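You operate a simulated robot arm through the tools that you are given. There is no shell and no other tool.

The job below is to be done with a simulated robot arm. You get a single attempt, and the scene is never put back.

TASK
Plug the outlet, then set the line and pressure the white card shows.
Fine: free the valve latch and open the main valve; the fault lamp must stay dark.

It is judged by the outcome, as a careful person would: the job done as asked, and still so three seconds after it is handed in. It fails if anything else is knocked over, pushed out of place, dropped, spilled or broken.

THE ROBOT
A 6-joint arm with a two-finger parallel gripper, fixed in place. Base frame: the origin is at the foot of the arm, x ahead of it, y to its left, z up. Lengths are in m, angles in rad, forces in N, time in s.
With the tool pointing down near the work surface it reaches from about 0.24 to 0.64 m from the base axis. Its first joint turns from -1.152 to 1.152 rad. Payload 2.7 kg.
The tool frame sits at the grasp point between the pads (the TCP): z along the fingers, y along the line on which they close. The tips reach 0.023 m beyond it. The gripper opens to 0.094 m. The fingers are 0.038 m wide and 0.01 m thick; the gripper's body (0.054 by 0.096 m) begins 0.039 m behind the TCP.
Orientation is that of the tool frame in the base frame, as a unit quaternion [x, y, z, w]. With the fingers straight down and closing along the base's y, the tool's x points along the base's -x, its y along +y and its z along -z.

THE INTERFACE
- The arm moves only by the tool apply_moves. Its argument "motion" is text: rows parted by semicolons, each of 7 numbers parted by spaces: the shift along the base's x, y, z in units of 300 mm (1.0 is 300 mm), then the turn, a rotation vector about the base's x, y, z in units of 60 degrees (1.0 is 60 degrees), then the opening in per cent of the stroke, from 0 (shut) to 100 (fully open). In form: tx ty tz rx ry rz claw; .... A call has 1 to 20 rows; each row is the pose to reach, as a shift and turn from the pose commanded when the call began. A call with a number of a shift or a turn outside -1 to 1 is refused whole. A row lasts 0.2 s, in which the tool goes at most 0.05 m and 0.15 rad; a call with a longer step from one row to the next is refused whole, and so is a gripper value outside its range. Where a pose cannot be reached the arm comes as near as it can. A force on the tool above 40 N (or 10 N above the force at the start of the call, whichever is more), or a blocked arm, ends the call early, and 0.2 s more pass. The fingers move at their own pace (about 0.045 m/s each) and stop on an object; they squeeze with about 23 N. The grip force told is the motor's: it shows also when the fingers shut on nothing. Time passes only in rows, and 0.2 s behind the last, so rows that repeat a pose let the fingers close. The reply holds the time, the measured pose of the TCP, the force on the tool along the base axes, the opening and the grip force, in the units named above and with some noise, with the torque about the TCP (base axes, N m) and any sound that the robot's microphone picked up.
- Cameras (640 x 400 px; columns grow to the right, rows downward): "scene" is fixed at [0.1029, -0.438, 1.3963]; the picture's right is [0.65, -0.76, 0.00], its down [-0.40, -0.34, -0.85] and it looks along [0.65, 0.55, -0.53] (base axes); focal length 281 px, centre (320, 200). "wrist" rides on the gripper at [0.086, 0.016, -0.075] in the tool frame; the picture's right is [-0.18, 0.98, 0.00], its down [-0.58, -0.11, -0.81] and it looks along [-0.79, -0.15, 0.59] (tool axes); focal length 243 px, centre (320, 200). There is no depth. A picture from a camera that has moved, and an enlarged one, comes with that camera's place and axes in the base frame and with its lens. The place of the scene camera against the robot may be out by one fixed shift of up to 0.025 m in any direction.
- camera(camera): a new picture of that camera. It takes no simulated time.
- enlarge(camera, box): a new picture of the part [left, top, right, bottom] of that camera's present view, enlarged. It takes no simulated time.
- hand_in(): hands the job in; it is judged then, once.

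Places have to be worked out from the pictures, the camera data and where the tool is seen. Open the gripper and draw the arm clear of the work before you hand the job in, unless the task says otherwise.

The tools are called as name(argument=value, ...) on one line, values as JSON. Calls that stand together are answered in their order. apply_moves: Moves the arm, as the interface text tells. Its arguments: {"type":"object","properties":{"motion":{"type":"string"}},"required":["motion"]} The other tools are called the same way: camera (camera) takes a picture; enlarge (camera, box) takes an enlarged picture of a part of a camera's view; hand_in () hands the job in.

At the start:

```text
time_s: 0.0
eef_pos: [0.334, 0.1323, 1.2759]
ee_rot: [0.0, 1.0, -0.001, 0.002]
contact_force: [-0.4, 0.7, 0.7]
wrist_torque: [0.02, -0.02, 0.02]
gripper_width: 0.0941
grip_force: 0.1
```

scene: 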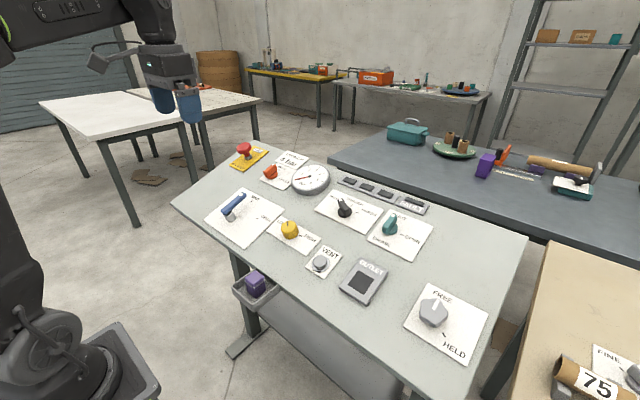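
wrist: 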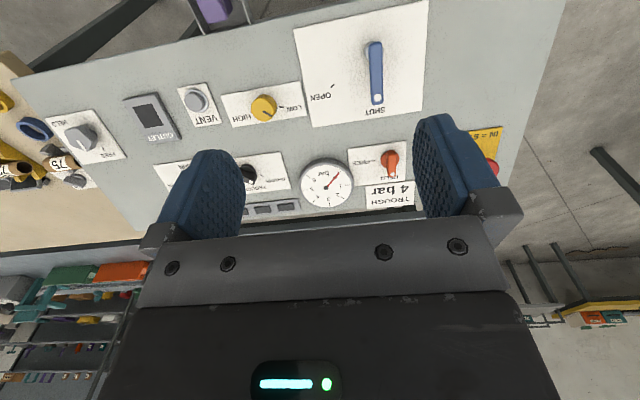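

I'll begin by looking closely at the panel with enlarged views.

enlarge(camera="scene", box=[170, 130, 350, 250])

enlarge(camera="scene", box=[310, 160, 460, 260])

enlarge(camera="scene", box=[220, 200, 400, 320])

enlarge(camera="scene", box=[390, 260, 640, 400])

enlarge(camera="wrist", box=[20, 60, 220, 190])

enlarge(camera="wrist", box=[210, 20, 510, 220])

```text
3.33 times, centred on (260, 190) of scene
camera zoom: at [0.1029, -0.438, 1.3963], right [0.65, -0.76, 0.0], down [-0.4, -0.34, -0.85], along [0.65, 0.55, -0.53], focal length 937 px, centre (520, 233)
```

zoom: 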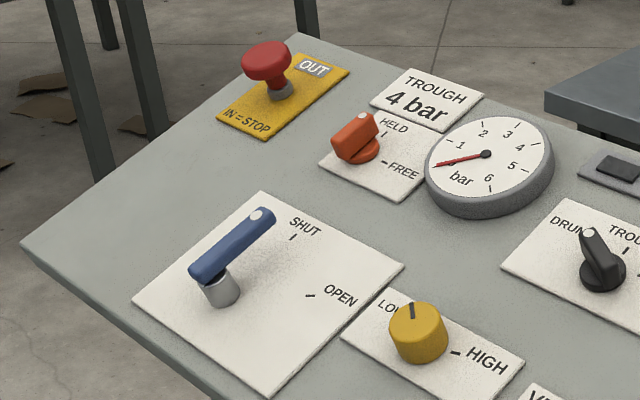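

```text
4.00 times, centred on (385, 210) of scene
camera zoom: at [0.1029, -0.438, 1.3963], right [0.65, -0.76, 0.0], down [-0.4, -0.34, -0.85], along [0.65, 0.55, -0.53], focal length 1124 px, centre (60, 160)
```

zoom: 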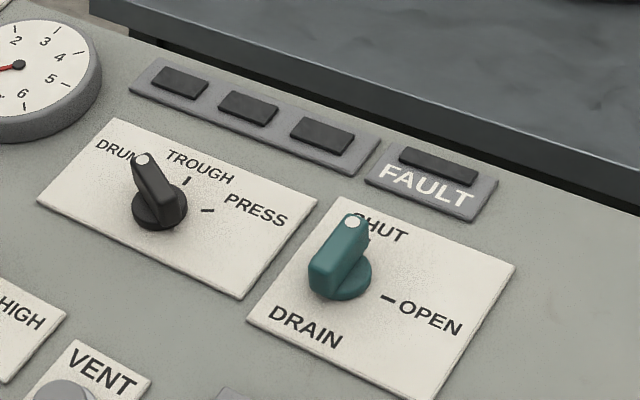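

```text
3.33 times, centred on (310, 260) of scene
camera zoom: at [0.1029, -0.438, 1.3963], right [0.65, -0.76, 0.0], down [-0.4, -0.34, -0.85], along [0.65, 0.55, -0.53], focal length 937 px, centre (353, 0)
```

zoom: 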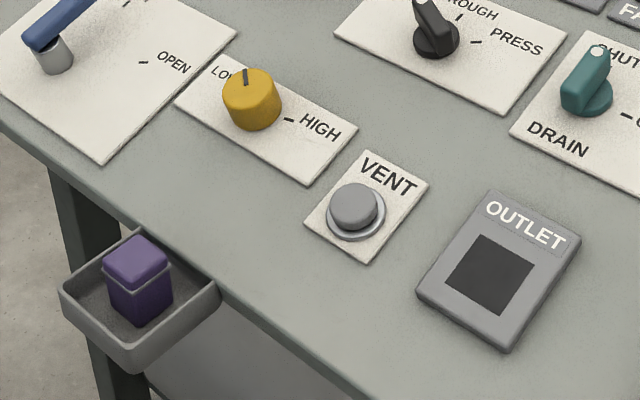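

```text
2.56 times, centred on (515, 330) of scene
camera zoom: at [0.1029, -0.438, 1.3963], right [0.65, -0.76, 0.0], down [-0.4, -0.34, -0.85], along [0.65, 0.55, -0.53], focal length 719 px, centre (-179, -133)
```

zoom: 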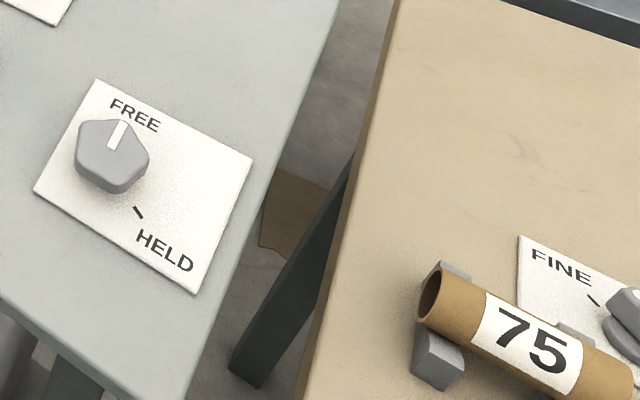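

```text
3.08 times, centred on (120, 125) of wrist
camera zoom: at [0.2464, 0.1474, 1.3498], right [0.18, 0.98, 0.0], down [0.58, -0.11, 0.81], along [0.79, -0.15, -0.59], focal length 746 px, centre (935, 431)
```

zoom: 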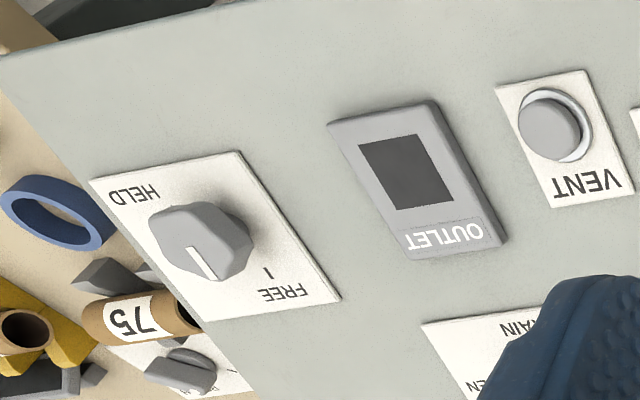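

```text
2.00 times, centred on (360, 120) of wrist
camera zoom: at [0.2464, 0.1474, 1.3498], right [0.18, 0.98, 0.0], down [0.58, -0.11, 0.81], along [0.79, -0.15, -0.59], focal length 485 px, centre (240, 360)
```

zoom: 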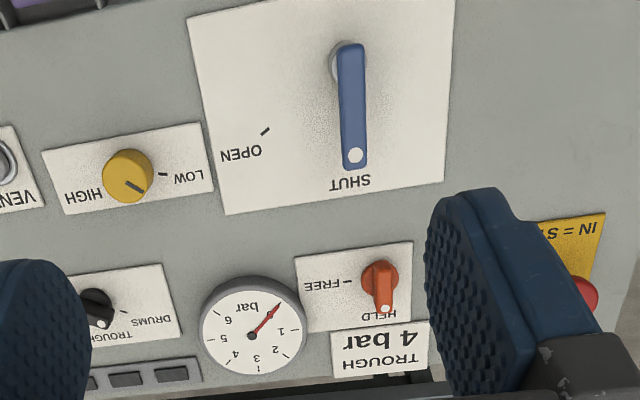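

The console looks tilted, and the wrist camera is the better-calibrated one. I'll shift the tool sideways to -y, high above the panel, to get more viewpoints.

apply_moves(motion="0 -0.16 0 0 0 0 100; 0 -0.32 0 0 0 0 100; 0 -0.48 0 0 0 0 100; 0 -0.64 0 0 0 0 100; 0 -0.8 0 0 0 0 100; 0 -0.95 0 0 0 0 100; 0 -0.95 0 0 0 0 100")

camera(camera="wrist")

camera(camera="scene")

```text
time_s: 1.6
eef_pos: [0.3331, -0.1548, 1.2738]
ee_rot: [0.0, 1.0, 0.0, 0.002]
contact_force: [-0.4, -0.4, -1.2]
wrist_torque: [-0.01, -0.01, 0.01]
gripper_width: 0.094
grip_force: 0.0
```

```text
taken
camera wrist: at [0.2463, -0.1383, 1.3484], right [0.18, 0.98, 0.0], down [0.58, -0.11, 0.81], along [0.79, -0.15, -0.59], focal length 243 px, centre (320, 200)
```

wrist: 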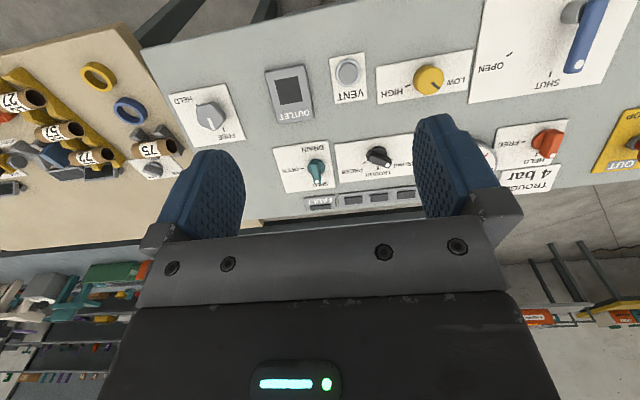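

```text
taken
```

scene: 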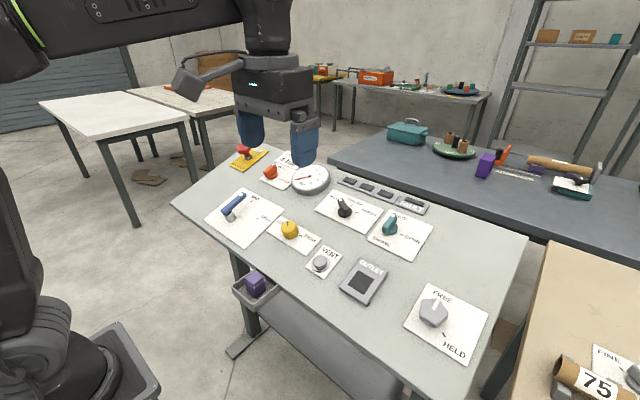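

The panel's right half is now in view. I'll enlarge the details of it for triangulation and to read the indicator positions.

enlarge(camera="wrist", box=[150, 60, 350, 215])

enlarge(camera="wrist", box=[320, 0, 640, 200])

enlarge(camera="wrist", box=[0, 50, 200, 200])

```text
2.58 times, centred on (250, 138) of wrist
camera zoom: at [0.2463, -0.1383, 1.3484], right [0.18, 0.98, 0.0], down [0.58, -0.11, 0.81], along [0.79, -0.15, -0.59], focal length 626 px, centre (501, 361)
```

zoom: 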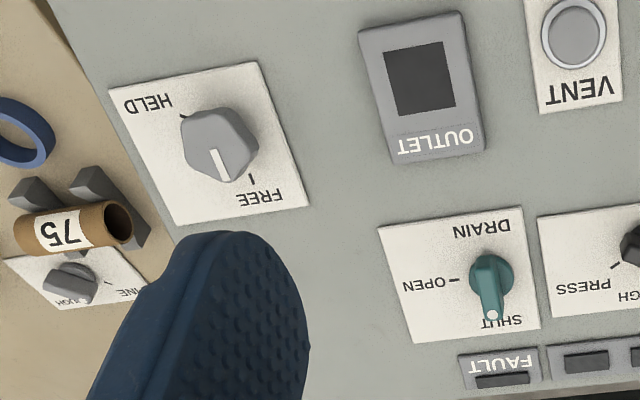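

```text
2.00 times, centred on (480, 100) of wrist
camera zoom: at [0.2463, -0.1383, 1.3484], right [0.18, 0.98, 0.0], down [0.58, -0.11, 0.81], along [0.79, -0.15, -0.59], focal length 485 px, centre (0, 400)
```

zoom: 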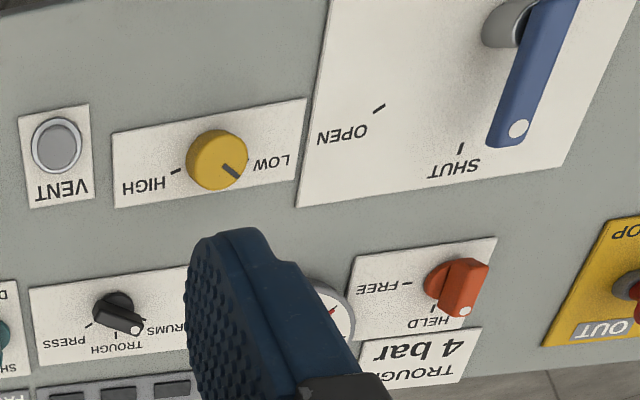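

```text
2.67 times, centred on (100, 125) of wrist
camera zoom: at [0.2463, -0.1383, 1.3484], right [0.18, 0.98, 0.0], down [0.58, -0.11, 0.81], along [0.79, -0.15, -0.59], focal length 647 px, centre (907, 400)
```

zoom: 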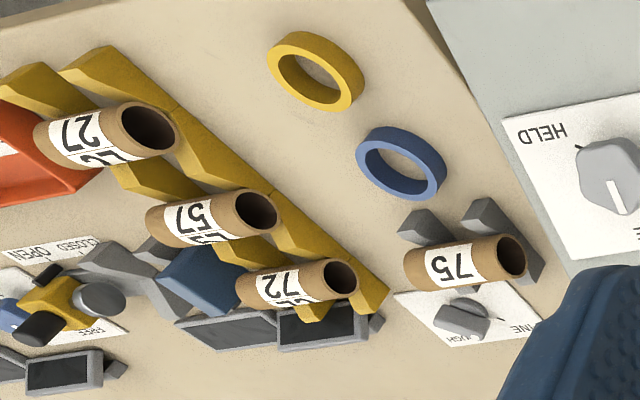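

Triangulating the two wrist views puts the panel at about z ≈ 0.924 + 0.29·(x − 0.459), roughly a 16° tilt with no roll. Next I'll tip the camera steeply down to view the near edge and the tray holding the purple plug.

apply_moves(motion="0 0.12 0 0 0.12 0 100; 0 0.24 0 0 0.24 0 100; 0 0.36 0 0 0.36 0 100; 0 0.48 0 0 0.48 0 100; 0 0.52 0 0 0.6 0 100; 0 0.52 0 0 0.6 0 100")

camera(camera="wrist")

```text
time_s: 3.0
eef_pos: [0.3077, 0.0029, 1.1859]
ee_rot: [-0.001, 0.952, -0.001, -0.307]
contact_force: [-0.4, -0.8, 0.4]
wrist_torque: [0.01, 0.0, -0.01]
gripper_width: 0.0942
grip_force: 0.0
out of reach, approached as far as the arm can: row 3, 4, 5, 6
```

```text
taken
camera wrist: at [0.2822, 0.0177, 1.2964], right [0.15, 0.98, -0.11], down [0.94, -0.11, 0.31], along [0.3, -0.15, -0.94], focal length 243 px, centre (320, 200)
```

wrist: 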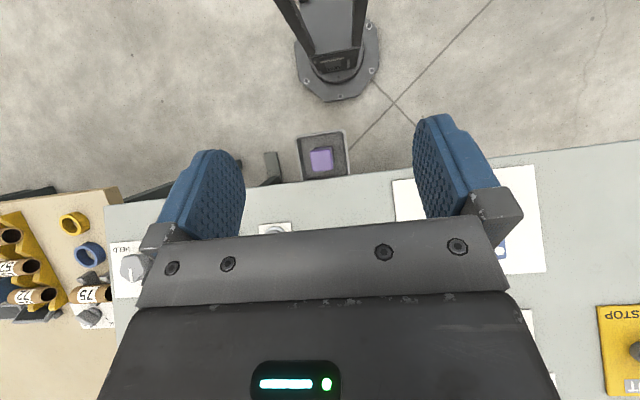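

The plug and tray are visible near (321,159). I'll enlarge them.

enlarge(camera="wrist", box=[270, 110, 390, 200])

enlarge(camera="scene", box=[220, 250, 300, 325])

```text
4.44 times, centred on (330, 155) of wrist
camera zoom: at [0.2822, 0.0177, 1.2964], right [0.15, 0.98, -0.11], down [0.94, -0.11, 0.31], along [0.3, -0.15, -0.94], focal length 1078 px, centre (276, 400)
```

zoom: 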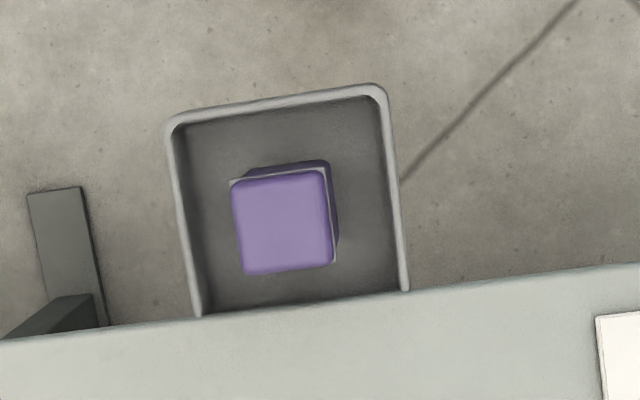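

```text
5.33 times, centred on (260, 288) of scene
camera zoom: at [0.103, -0.438, 1.3963], right [0.65, -0.76, 0.0], down [-0.4, -0.34, -0.85], along [0.65, 0.55, -0.53], focal length 1499 px, centre (640, -267)
```

zoom: 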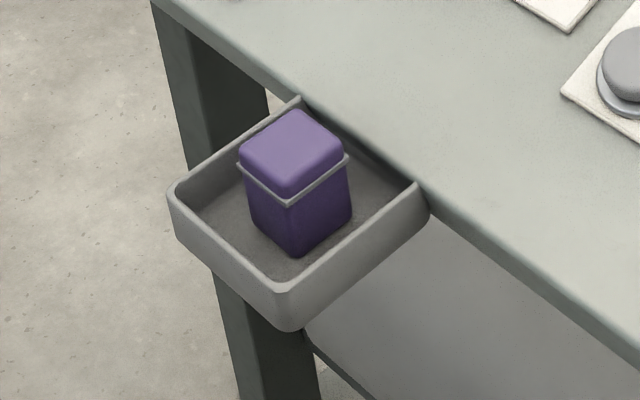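

The plug is roughly at (0.34, -0.03), with its top around z≈0.90. I want another viewpoint for parallax, so I'll shift in -y and down a little.

apply_moves(motion="0 -0.1 -0.1 0 0 0 100; 0 -0.2 -0.2 0 0 0 100; 0 -0.3 -0.3 0 0 0 100; 0 -0.3 -0.3 0 0 0 100")

camera(camera="wrist")

enlarge(camera="wrist", box=[270, 80, 430, 200])

```text
time_s: 4.0
eef_pos: [0.3113, -0.0875, 1.093]
ee_rot: [0.0, 0.952, 0.0, -0.307]
contact_force: [0.0, 0.3, 0.2]
wrist_torque: [0.03, 0.01, 0.0]
gripper_width: 0.0941
grip_force: 0.1
```

```text
taken
camera wrist: at [0.2841, -0.0735, 1.2039], right [0.15, 0.98, -0.11], down [0.94, -0.11, 0.31], along [0.3, -0.15, -0.94], focal length 243 px, centre (320, 200)
```

wrist: 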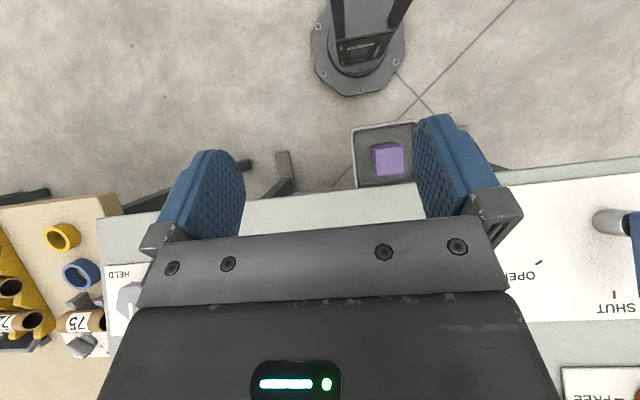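

```text
3.33 times, centred on (350, 140) of wrist
camera zoom: at [0.2841, -0.0735, 1.2039], right [0.15, 0.98, -0.11], down [0.94, -0.11, 0.31], along [0.3, -0.15, -0.94], focal length 809 px, centre (220, 400)
```

zoom: 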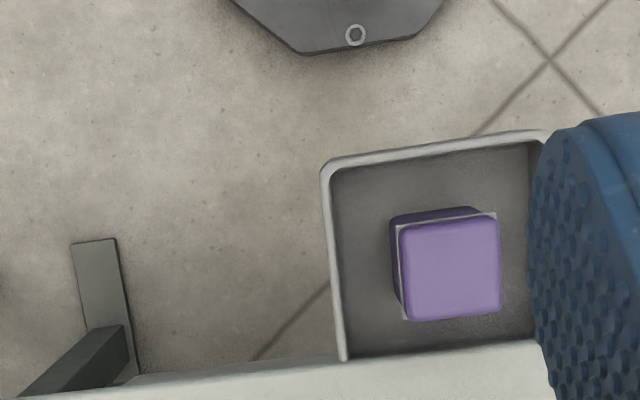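

Two wrist views agree: the plug's cap top is at about (0.338, -0.030, 0.910), about 0.037 m wide and aligned to the axes. I'll return the tool to vertical above it, still high, and check.

apply_moves(motion="0.018 0.04 -0.05 0 -0.12 0 100; 0.036 0.08 -0.1 0 -0.24 0 100; 0.054 0.12 -0.15 0 -0.36 0 100; 0.072 0.16 -0.2 0 -0.48 0 100; 0.089 0.192 -0.26 0 -0.6 0 100; 0.089 0.192 -0.26 0 -0.6 0 100")

camera(camera="wrist")

camera(camera="scene")

```text
time_s: 5.4
eef_pos: [0.3381, -0.0295, 1.0179]
ee_rot: [0.001, 1.0, 0.0, 0.004]
contact_force: [-0.3, -0.2, -0.1]
wrist_torque: [0.01, -0.01, 0.02]
gripper_width: 0.0941
grip_force: 0.0
```

```text
taken
camera wrist: at [0.2512, -0.0137, 1.0916], right [0.18, 0.98, 0.0], down [0.58, -0.11, 0.81], along [0.8, -0.15, -0.59], focal length 243 px, centre (320, 200)
```

wrist: 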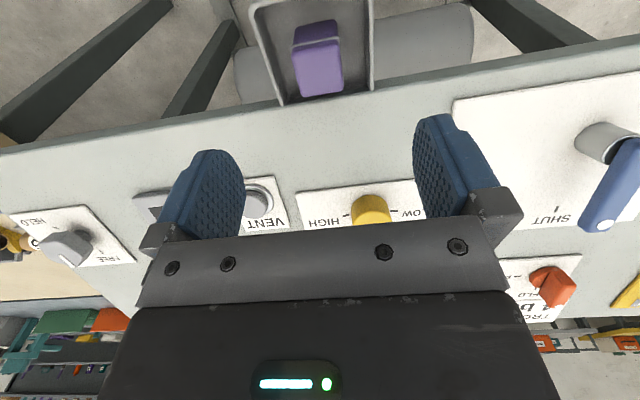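

```text
taken
```

scene: 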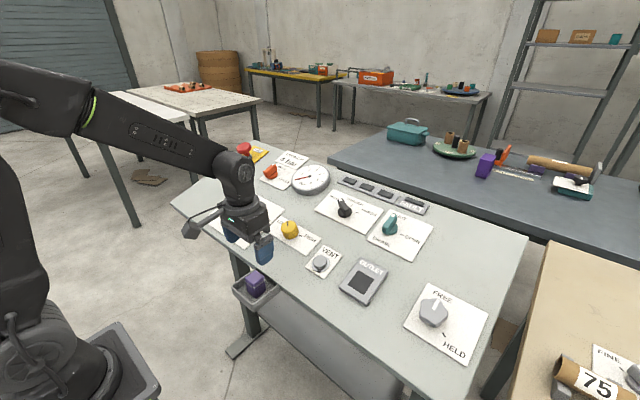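

The tool is upright above the plug. I'll enlarge the plug to measure the cap, collar and tray rim heights.

enlarge(camera="wrist", box=[240, 0, 400, 120])

enlarge(camera="wrist", box=[120, 160, 440, 280])

```text
3.33 times, centred on (320, 60) of wrist
camera zoom: at [0.2512, -0.0137, 1.0916], right [0.18, 0.98, 0.0], down [0.58, -0.11, 0.81], along [0.8, -0.15, -0.59], focal length 809 px, centre (320, 667)
```

zoom: 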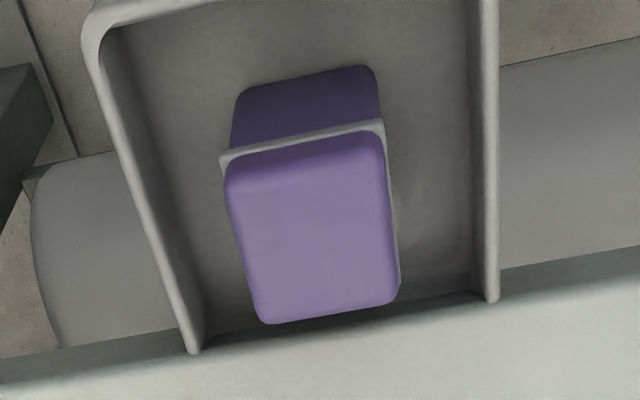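

```text
2.00 times, centred on (280, 220) of wrist
camera zoom: at [0.2512, -0.0137, 1.0916], right [0.18, 0.98, 0.0], down [0.58, -0.11, 0.81], along [0.8, -0.15, -0.59], focal length 485 px, centre (400, 160)
```

zoom: 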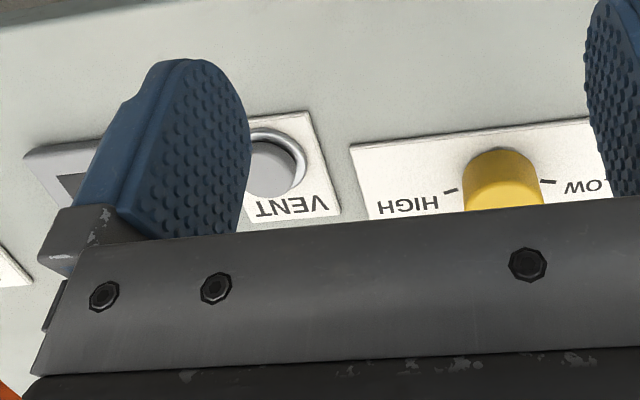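

The plug's cap spans about z 0.897–0.911, with a thin collar below it and the body down to about 0.862. Before picking it up, I'll look square-on at the outlet to measure the recess.

apply_moves(motion="0 -0.05 0.12 0 0.06 0 100; 0.08 -0.15 0.207 0 0.16 0 100; 0.16 -0.27 0.207 0 0.27 0 100; 0.25 -0.39 0.207 0 0.38 0 100; 0.34 -0.51 0.207 0 0.49 0 100; 0.423 -0.625 0.207 0 0.6 0 100; 0.423 -0.625 0.207 0 0.6 0 100")

camera(camera="wrist")

enlarge(camera="wrist", box=[220, 70, 440, 230])

```text
time_s: 7.0
eef_pos: [0.4523, -0.2155, 1.0701]
ee_rot: [0.0, 0.952, 0.001, -0.307]
contact_force: [0.5, -0.1, 0.6]
wrist_torque: [-0.02, 0.0, -0.05]
gripper_width: 0.0938
grip_force: 0.0
out of reach, approached as far as the arm can: row 6, 7
```

```text
taken
camera wrist: at [0.4257, -0.2002, 1.1818], right [0.15, 0.98, -0.11], down [0.94, -0.11, 0.31], along [0.3, -0.15, -0.94], focal length 243 px, centre (320, 200)
```

wrist: 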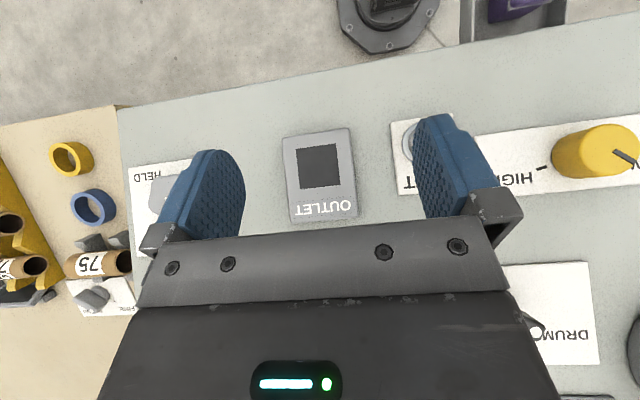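

```text
2.50 times, centred on (330, 150) of wrist
camera zoom: at [0.4257, -0.2002, 1.1818], right [0.15, 0.98, -0.11], down [0.94, -0.11, 0.31], along [0.3, -0.15, -0.94], focal length 606 px, centre (295, 325)
```

zoom: 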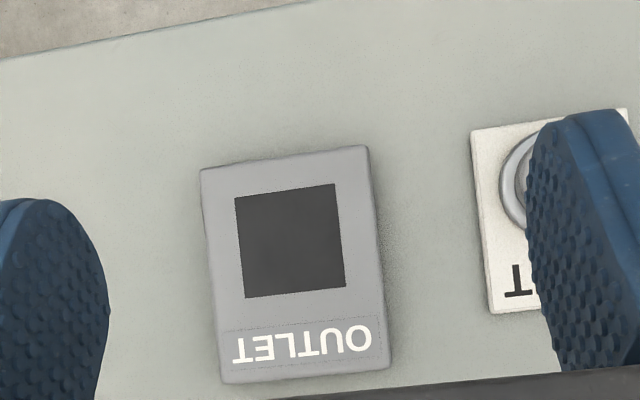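

The recess is about 0.041 m square, centred near (0.466, -0.235, 0.94). I'll drop closer for a second measurement.

apply_moves(motion="0 0.0 -0.13 0 0 0 100; 0 0 -0.26 0 0 0 100; 0 0 -0.26 0 0 0 100")

enlarge(camera="wrist", box=[220, 90, 440, 250])

```text
time_s: 7.8
eef_pos: [0.4552, -0.2146, 0.9944]
ee_rot: [0.0, 0.951, 0.0, -0.309]
contact_force: [0.9, -0.6, 0.0]
wrist_torque: [0.02, -0.01, -0.01]
gripper_width: 0.0941
grip_force: 0.1
```

```text
2.50 times, centred on (330, 170) of wrist
camera zoom: at [0.4289, -0.1996, 1.1051], right [0.15, 0.98, -0.11], down [0.94, -0.11, 0.31], along [0.3, -0.15, -0.94], focal length 606 px, centre (295, 275)
```

zoom: 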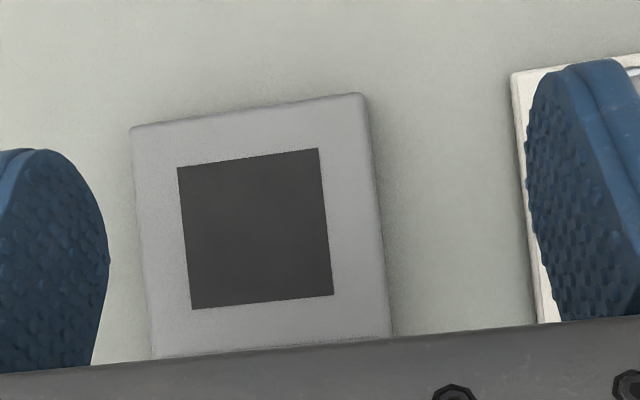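

Two views agree on the recess centre at (0.467, -0.235, 0.936), 0.041 m square. Now I'll go back upright over the plug.

apply_moves(motion="0 0.02 0.14 0 -0.06 0 100; -0.08 0.12 0.2 0 -0.16 0 100; -0.16 0.24 0.2 0 -0.27 0 100; -0.24 0.36 0.2 0 -0.38 0 100; -0.32 0.49 0.18 0 -0.49 0 100; -0.382 0.615 0.15 0 -0.6 0 100; -0.382 0.615 0.02 0 -0.6 0 100; -0.382 0.615 0.02 0 -0.6 0 80; -0.382 0.615 0.02 0 -0.6 0 80")

camera(camera="wrist")

enlarge(camera="scene", box=[200, 200, 320, 320])

```text
time_s: 9.8
eef_pos: [0.342, -0.0294, 0.9998]
ee_rot: [0.0, 1.0, -0.001, 0.002]
contact_force: [-0.4, -0.5, 0.1]
wrist_torque: [0.01, 0.02, -0.03]
gripper_width: 0.0751
grip_force: 0.1
```

```text
taken
camera wrist: at [0.2545, -0.0142, 1.0731], right [0.18, 0.98, 0.0], down [0.58, -0.11, 0.81], along [0.79, -0.15, -0.59], focal length 243 px, centre (320, 200)
```

wrist: 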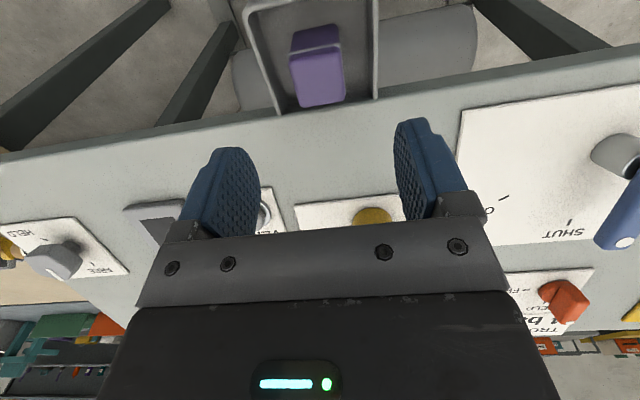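

```text
3.33 times, centred on (260, 260) of scene
camera zoom: at [0.1029, -0.438, 1.3963], right [0.65, -0.76, 0.0], down [-0.4, -0.34, -0.85], along [0.65, 0.55, -0.53], focal length 937 px, centre (520, 0)
```

zoom: 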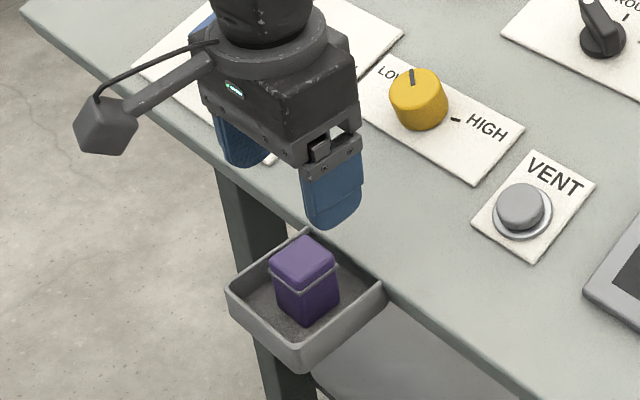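

The plug is centred between the fingers, and the tray rim (z≈0.889) lies below the planned tip height. I'll descend until the tips reach about z 0.897 and close on the cap.

apply_moves(motion="-0.004 0 -0.09 0 0 0 70; -0.004 0 -0.18 0 0 0 64; -0.004 0 -0.24 0 0 0 64; -0.004 0 -0.268 0 0 0 64; -0.004 0 -0.268 0 0 0 64")

enlarge(camera="scene", box=[200, 220, 310, 320])

camera(camera="wrist")

```text
time_s: 11.0
eef_pos: [0.3379, -0.0309, 0.9188]
ee_rot: [0.0, 1.0, -0.001, 0.001]
contact_force: [0.1, 0.3, -0.6]
wrist_torque: [-0.04, -0.01, -0.04]
gripper_width: 0.06
grip_force: 0.0
```

```text
4.00 times, centred on (255, 270) of scene
camera zoom: at [0.1029, -0.438, 1.3963], right [0.65, -0.76, 0.0], down [-0.4, -0.34, -0.85], along [0.65, 0.55, -0.53], focal length 1124 px, centre (580, -80)
```

zoom: 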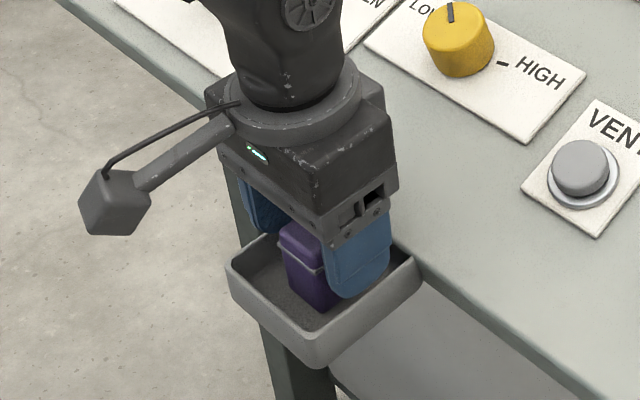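

```text
taken
camera wrist: at [0.2509, -0.0147, 0.9929], right [0.18, 0.98, 0.0], down [0.58, -0.11, 0.81], along [0.79, -0.15, -0.59], focal length 243 px, centre (320, 200)
```

wrist: 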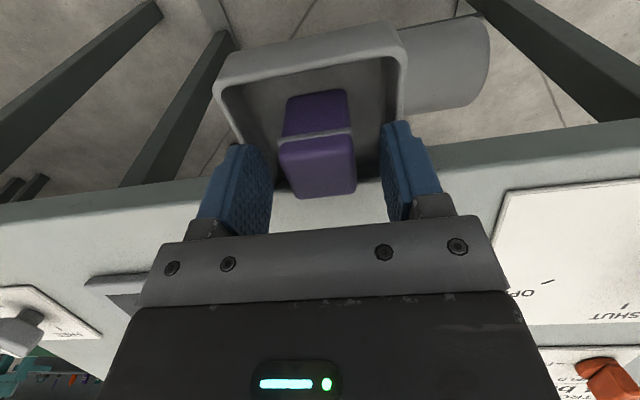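

The fingertips look level with the collar. I'll zoom to confirm before closing.

enlarge(camera="wrist", box=[200, 80, 440, 240])

```text
2.50 times, centred on (320, 160) of wrist
camera zoom: at [0.2509, -0.0147, 0.9929], right [0.18, 0.98, 0.0], down [0.58, -0.11, 0.81], along [0.79, -0.15, -0.59], focal length 606 px, centre (320, 300)
```

zoom: 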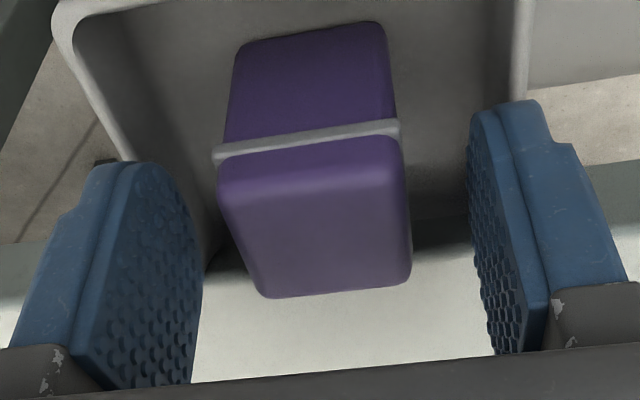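

The tips reach about 3 mm past the collar, so I'll raise by 3 mm, nudge +2 mm in x to centre, and close on the cap.

apply_moves(motion="0.007 0 0.01 0 0 0 64; 0.007 0 0.01 0 0 0 40; 0.007 0 0.01 0 0 0 20; 0.007 0 0.01 0 0 0 0; 0.007 0 0.01 0 0 0 0; 0.007 0 0.01 0 0 0 0; 0.007 0 0.01 0 0 0 0")

enlarge(camera="wrist", box=[200, 80, 440, 240])

```text
time_s: 12.6
eef_pos: [0.34, -0.0306, 0.9236]
ee_rot: [0.0, 1.0, 0.0, 0.003]
contact_force: [0.1, 0.8, 1.2]
wrist_torque: [-0.04, -0.01, -0.02]
gripper_width: 0.033
grip_force: 23.2
```

```text
2.50 times, centred on (320, 160) of wrist
camera zoom: at [0.2529, -0.0148, 0.9969], right [0.18, 0.98, 0.0], down [0.58, -0.11, 0.81], along [0.79, -0.15, -0.59], focal length 606 px, centre (320, 300)
```

zoom: 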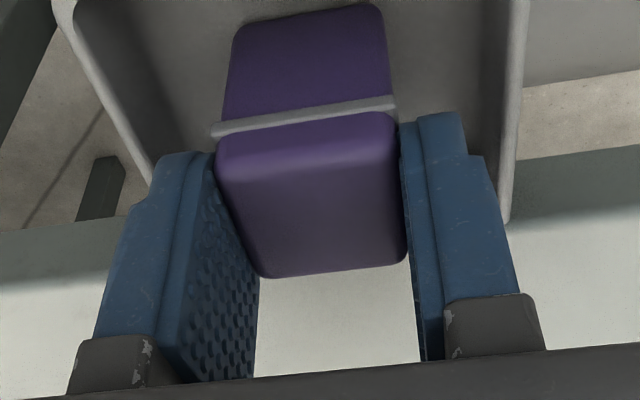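

The plug is gripped on its cap (0.033 m wide). I'll lift it straight out, then carry it over the outlet while tilting about 17° to match the panel normal.

apply_moves(motion="0 0 0.1 0 0 0 0; 0 0 0.22 0 0 0 0; 0 0 0.35 0 0 0 0; 0.06 -0.1 0.37 0 -0.05 0 0; 0.12 -0.22 0.37 0 -0.1 0 0; 0.18 -0.34 0.37 0 -0.15 0 0; 0.24 -0.46 0.36 0 -0.2 0 0; 0.3 -0.58 0.35 0 -0.25 0 0; 0.34 -0.681 0.34 0 -0.285 0 0; 0.34 -0.681 0.33 0 -0.285 0 0; 0.34 -0.681 0.33 0 -0.285 0 0")

camera(camera="wrist")

enlarge(camera="scene", box=[280, 180, 440, 320])

```text
time_s: 15.0
eef_pos: [0.4416, -0.235, 1.0222]
ee_rot: [0.0, 0.989, -0.001, 0.15]
contact_force: [0.8, -0.3, -0.9]
wrist_torque: [0.0, 0.02, 0.02]
gripper_width: 0.0332
grip_force: 23.1
```

```text
taken
camera wrist: at [0.3374, -0.2191, 1.0675], right [0.18, 0.98, 0.06], down [0.32, -0.11, 0.94], along [0.93, -0.15, -0.33], focal length 243 px, centre (320, 200)
```

wrist: 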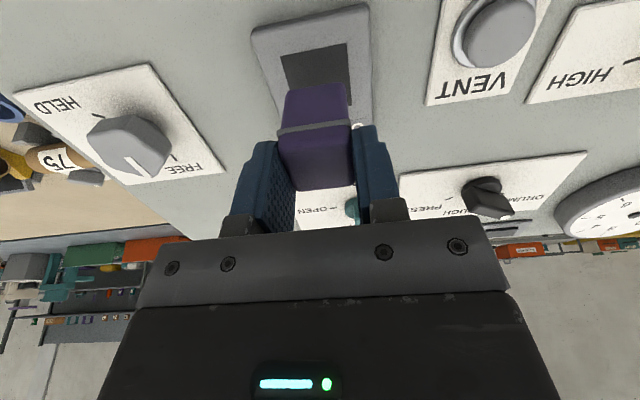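

```text
2.86 times, centred on (360, 250) of scene
camera zoom: at [0.1029, -0.4381, 1.3963], right [0.65, -0.76, 0.0], down [-0.4, -0.34, -0.85], along [0.65, 0.55, -0.53], focal length 803 px, centre (206, 57)
```

zoom: 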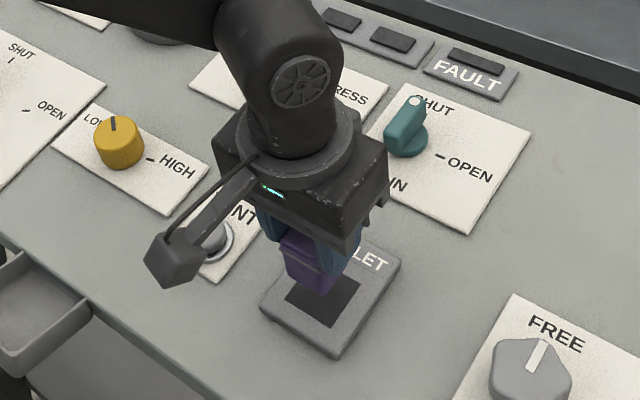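

The plug is poised above the outlet. I'll zoom to check its alignment with the recess.

enlarge(camera="wrist", box=[230, 0, 410, 135])

enlarge(camera="scene", box=[340, 230, 420, 310])

```text
2.96 times, centred on (320, 68) of wrist
camera zoom: at [0.3374, -0.2191, 1.0675], right [0.18, 0.98, 0.06], down [0.32, -0.11, 0.94], along [0.93, -0.15, -0.33], focal length 719 px, centre (320, 593)
```

zoom: 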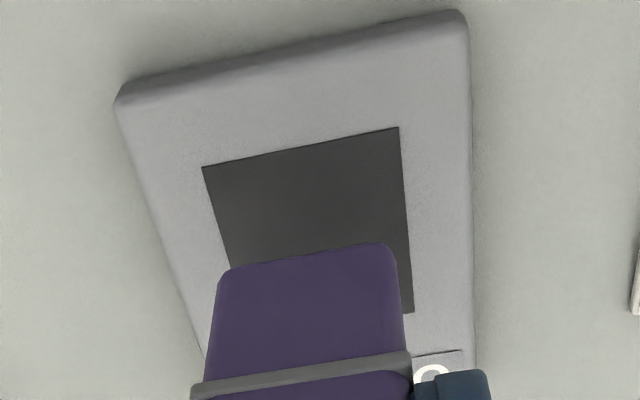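

```text
5.00 times, centred on (380, 270) of scene
camera zoom: at [0.1029, -0.4381, 1.3963], right [0.65, -0.76, 0.0], down [-0.4, -0.34, -0.85], along [0.65, 0.55, -0.53], focal length 1405 px, centre (20, -150)
```

zoom: 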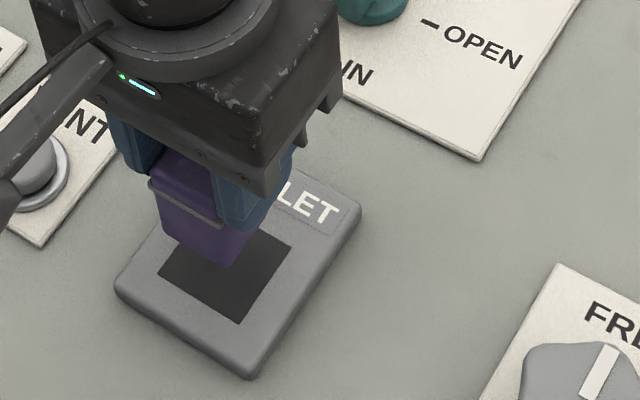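

Geometry in the tool frame shows the plug is within about 2 mm of centre, against a margin of about 4 mm. I'll push along the tool axis until the tip is about 1 cm into the recess, watching forces.

apply_moves(motion="0.007 0 -0.032 0 0 0 0; 0.017 0 -0.064 0 0 0 0; 0.027 0 -0.096 0 0 0 0; 0.032 0 -0.111 0 0 0 0; 0.037 0 -0.127 0 0 0 0; 0.042 0 -0.143 0 0 0 0; 0.042 0 -0.143 0 0 0 0")

enlarge(camera="wrist", box=[230, 0, 410, 135])

enlarge(camera="scene", box=[340, 230, 420, 310])

```text
time_s: 16.2
eef_pos: [0.4523, -0.2353, 0.9921]
ee_rot: [0.0, 0.988, 0.0, 0.151]
contact_force: [-11.3, 4.9, 7.9]
wrist_torque: [0.15, -0.04, -0.04]
gripper_width: 0.0332
grip_force: 23.0
heard: snap
stopped in row 5: the force on the tool passed its limit at 50 N (the readings are from after the stop); the commanded pose is now the measured one
```

```text
2.96 times, centred on (320, 68) of wrist
camera zoom: at [0.3466, -0.2195, 1.0364], right [0.18, 0.98, 0.05], down [0.31, -0.11, 0.94], along [0.93, -0.15, -0.33], focal length 719 px, centre (320, 593)
```

zoom: 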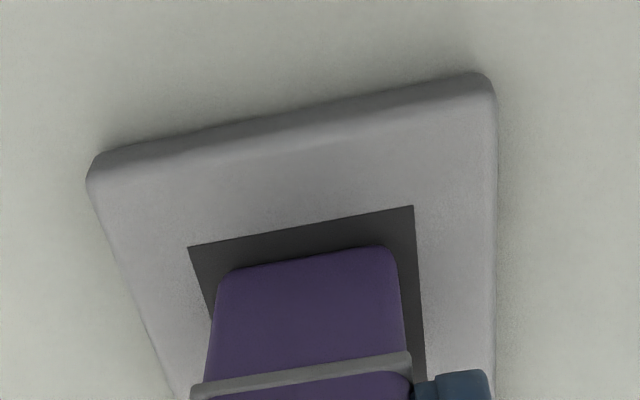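

```text
5.00 times, centred on (380, 270) of scene
camera zoom: at [0.1025, -0.4379, 1.3964], right [0.65, -0.76, 0.0], down [-0.4, -0.34, -0.85], along [0.65, 0.55, -0.53], focal length 1405 px, centre (20, -150)
```

zoom: 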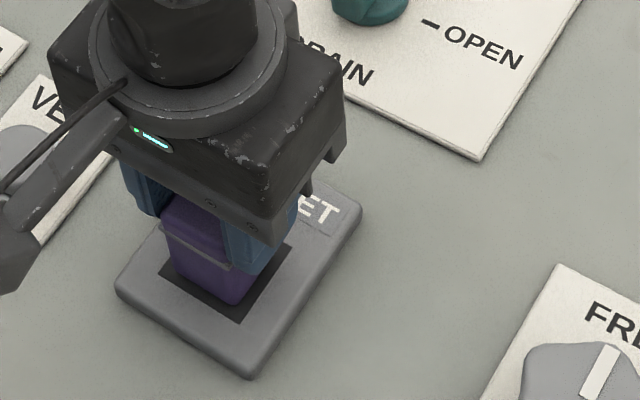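

A "snap" was heard as the plug bottom met the outlet face (TCP about 0.058 m from the surface), so it has probably seated. I'll do a tiny 2 mm tug with the grip held to check that it's retained.

apply_moves(motion="-0.001 0 0.003 0 0 0 0; -0.002 0 0.006 0 0 0 0; -0.002 0 0.006 0 0 0 0")

enlarge(camera="wrist", box=[230, 0, 410, 135])

```text
time_s: 17.0
eef_pos: [0.4536, -0.2344, 0.9927]
ee_rot: [0.0, 0.988, -0.001, 0.153]
contact_force: [0.5, -0.3, -0.6]
wrist_torque: [0.02, 0.02, 0.0]
gripper_width: 0.0333
grip_force: 23.3
heard: snap
```

```text
2.96 times, centred on (320, 68) of wrist
camera zoom: at [0.3468, -0.2196, 1.0374], right [0.18, 0.98, 0.05], down [0.31, -0.11, 0.94], along [0.93, -0.15, -0.33], focal length 719 px, centre (320, 593)
```

zoom: 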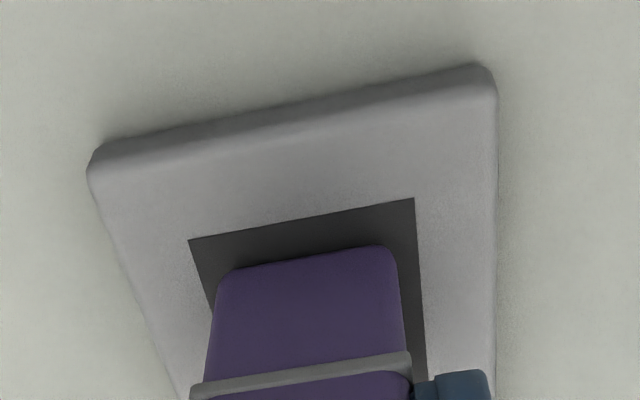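

The second snap came with the contact force vanishing, so the tug unseated the plug. It engages by a push fit and must simply be left there. I'll press it in again, about 1.5 mm nearer the recess centre.

apply_moves(motion="-0.004 0 -0.002 0 0 0 0; -0.002 0 -0.007 0 0 0 0; -0.001 0 -0.012 0 0 0 0; 0.001 0 -0.017 0 0 0 0; 0.001 0 -0.017 0 0 0 0")

enlarge(camera="wrist", box=[230, 0, 410, 135])

```text
time_s: 18.3
eef_pos: [0.4533, -0.2358, 0.9904]
ee_rot: [0.0, 0.988, -0.003, 0.155]
contact_force: [-2.3, -0.4, 5.3]
wrist_torque: [0.05, 0.02, 0.04]
gripper_width: 0.0334
grip_force: 23.1
stopped in row 5: the force on the tool passed its limit at 41 N (the readings are from after the stop); the commanded pose is now the measured one
```

```text
2.96 times, centred on (320, 68) of wrist
camera zoom: at [0.3474, -0.2197, 1.0354], right [0.17, 0.98, 0.05], down [0.31, -0.1, 0.95], along [0.94, -0.15, -0.32], focal length 719 px, centre (320, 593)
```

zoom: 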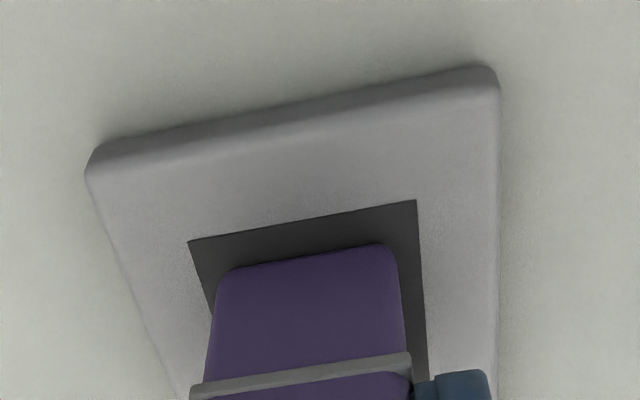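

No snap this time; the geometry shows the plug about 4 mm towards the far side of the recess. The first contact force (−11 N in x, +5 N in y) points the same way. I'll lift slightly, shift about 4 mm nearer and 1 mm in +y, and press again.

apply_moves(motion="-0.008 0 0.025 0 0.01 0 0; -0.021 0.003 0.021 0 0.01 0 0; -0.021 0.003 0.021 0 0.01 0 0; -0.017 0.003 0.008 0 0.01 0 0; -0.014 0.003 -0.002 0 0.01 0 0; -0.012 0.003 -0.008 0 0.01 0 0; -0.010 0.003 -0.0146 0 0.01 0 0; -0.010 0.003 -0.0146 0 0.01 0 0")

enlarge(camera="wrist", box=[230, 0, 410, 135])

```text
time_s: 20.0
eef_pos: [0.4498, -0.2347, 0.9904]
ee_rot: [-0.001, 0.988, -0.004, 0.151]
contact_force: [-2.5, -0.6, 5.5]
wrist_torque: [0.07, -0.08, 0.0]
gripper_width: 0.0334
grip_force: 22.9
stopped in row 8: the force on the tool passed its limit at 42 N (the readings are from after the stop); the commanded pose is now the measured one
```

```text
2.96 times, centred on (320, 68) of wrist
camera zoom: at [0.3445, -0.2189, 1.0351], right [0.17, 0.98, 0.05], down [0.31, -0.1, 0.94], along [0.93, -0.15, -0.33], focal length 719 px, centre (320, 593)
```

zoom: 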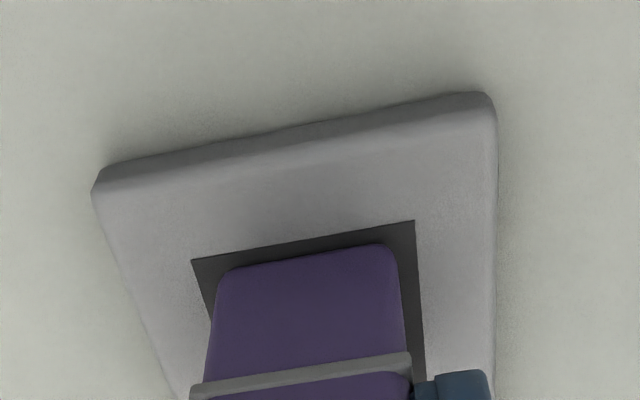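

Contact is flat at the same depth, now well centred, but it took only 42 N because the steps were slow. The first snap came with a brisker push (50 N), so I'll back off 6 mm and press again at a brisker pace.

apply_moves(motion="-0.006 0 0.019 0 0 0 0; -0.006 0 0.019 0 0 0 0; 0.0 0 0 0 0 0 0; 0.006 0 -0.019 0 0 0 0; 0.012 0 -0.038 0 0 0 0; 0.012 0 -0.038 0 0 0 0")

enlarge(camera="wrist", box=[230, 0, 410, 135])

```text
time_s: 21.0
eef_pos: [0.4508, -0.2343, 0.9915]
ee_rot: [-0.001, 0.988, -0.004, 0.154]
contact_force: [-11.0, 3.6, 7.3]
wrist_torque: [0.15, 0.04, -0.02]
gripper_width: 0.0333
grip_force: 23.4
heard: snap
stopped in row 5: the force on the tool passed its limit at 53 N (the readings are from after the stop); the commanded pose is now the measured one
```

```text
2.96 times, centred on (320, 68) of wrist
camera zoom: at [0.3464, -0.219, 1.0355], right [0.17, 0.98, 0.05], down [0.31, -0.1, 0.95], along [0.94, -0.15, -0.32], focal length 719 px, centre (320, 593)
```

zoom: 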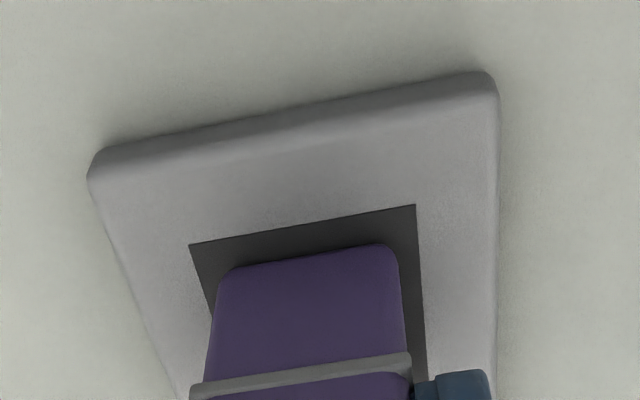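

The plug snapped in again with the same signature. This time I'll just open the fingers and check, without pulling.

apply_moves(motion="0 0 0 0 0 0 45; 0 0 0 0 0 0 55; 0 0 0 0 0 0 60; 0 0 0 0 0 0 60")

camera(camera="wrist")

enlarge(camera="wrist", box=[200, 20, 440, 200])

```text
time_s: 22.0
eef_pos: [0.453, -0.2348, 0.9907]
ee_rot: [-0.001, 0.988, -0.005, 0.155]
contact_force: [0.2, 0.6, 0.1]
wrist_torque: [0.02, 0.03, 0.0]
gripper_width: 0.0566
grip_force: 0.0
```

```text
taken
camera wrist: at [0.3472, -0.2194, 1.0348], right [0.17, 0.98, 0.05], down [0.31, -0.1, 0.95], along [0.94, -0.15, -0.32], focal length 243 px, centre (320, 200)
```

wrist: 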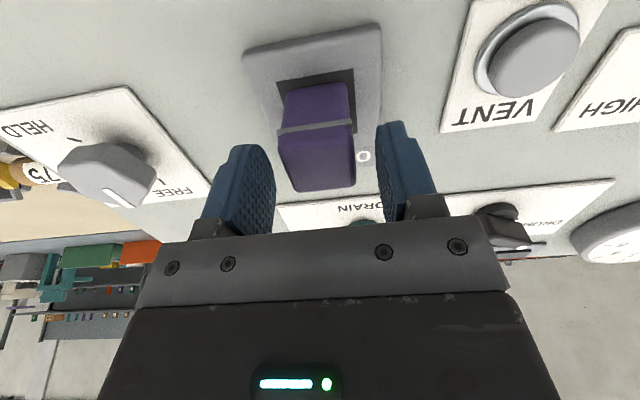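

```text
2.22 times, centred on (320, 110) of wrist
camera zoom: at [0.3472, -0.2194, 1.0348], right [0.17, 0.98, 0.05], down [0.31, -0.1, 0.95], along [0.94, -0.15, -0.32], focal length 539 px, centre (320, 400)
```

zoom: 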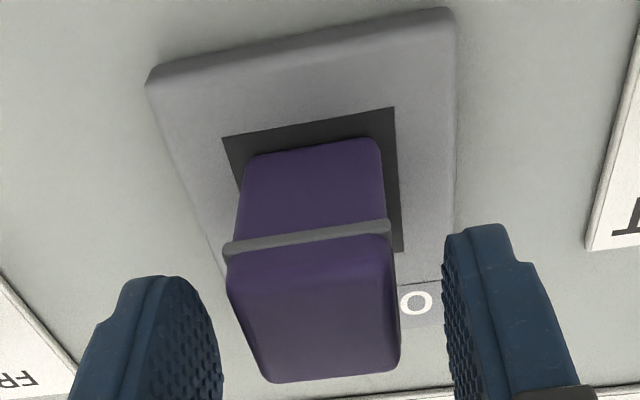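

The plug stands on its own in the outlet. I'll retreat along the panel normal and look.

apply_moves(motion="-0.026 0 0.085 0 0 0 60; -0.052 0 0.17 0 0 0 70; -0.085 0 0.28 0 0 0 70; -0.085 0.1 0.4 0 0 0 70; -0.085 0.2 0.45 0 0 0 70; -0.085 0.2 0.45 0 0 0 70")

camera(camera="scene")

enlarge(camera="scene", box=[310, 170, 450, 310])

camera(camera="wrist")

```text
time_s: 23.4
eef_pos: [0.4256, -0.1753, 1.1246]
ee_rot: [-0.002, 0.988, -0.005, 0.155]
contact_force: [-0.1, -0.6, 0.2]
wrist_torque: [-0.04, 0.0, 0.03]
gripper_width: 0.0657
grip_force: 0.1
```

```text
taken
```

scene: 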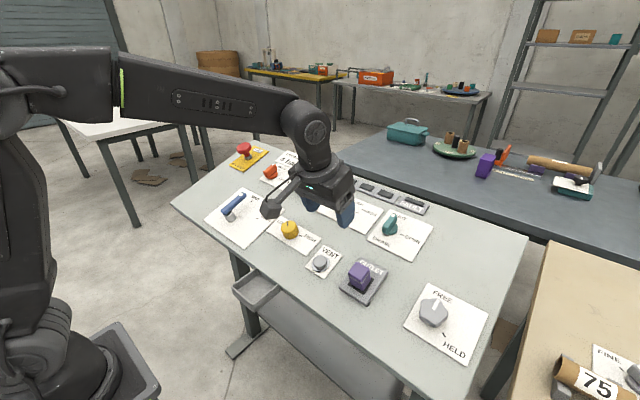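

```text
2.86 times, centred on (380, 240) of scene
camera zoom: at [0.1029, -0.438, 1.3963], right [0.65, -0.76, 0.0], down [-0.4, -0.34, -0.85], along [0.65, 0.55, -0.53], focal length 803 px, centre (149, 86)
```

zoom: 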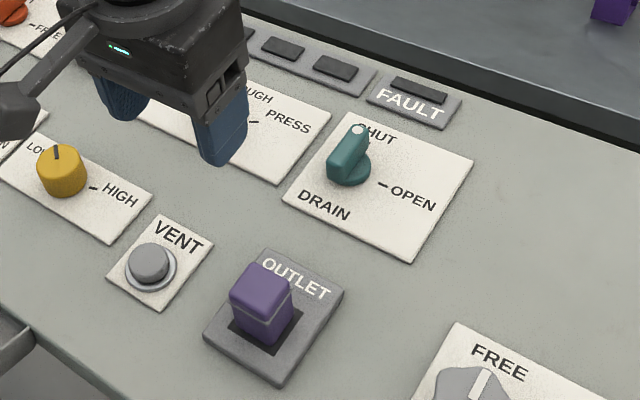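

```text
taken
camera wrist: at [0.32, -0.1594, 1.1696], right [0.18, 0.98, 0.05], down [0.31, -0.1, 0.95], along [0.94, -0.15, -0.32], focal length 243 px, centre (320, 200)
```

wrist: 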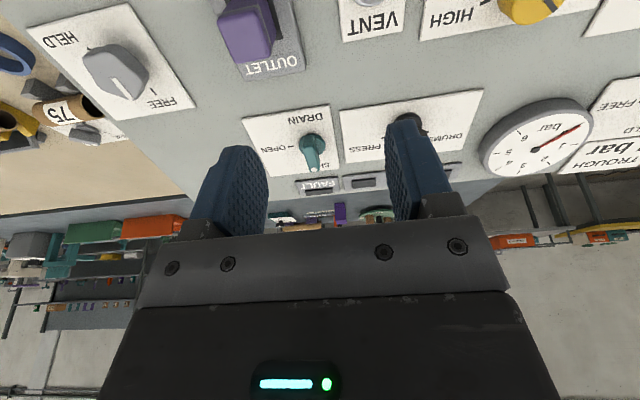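

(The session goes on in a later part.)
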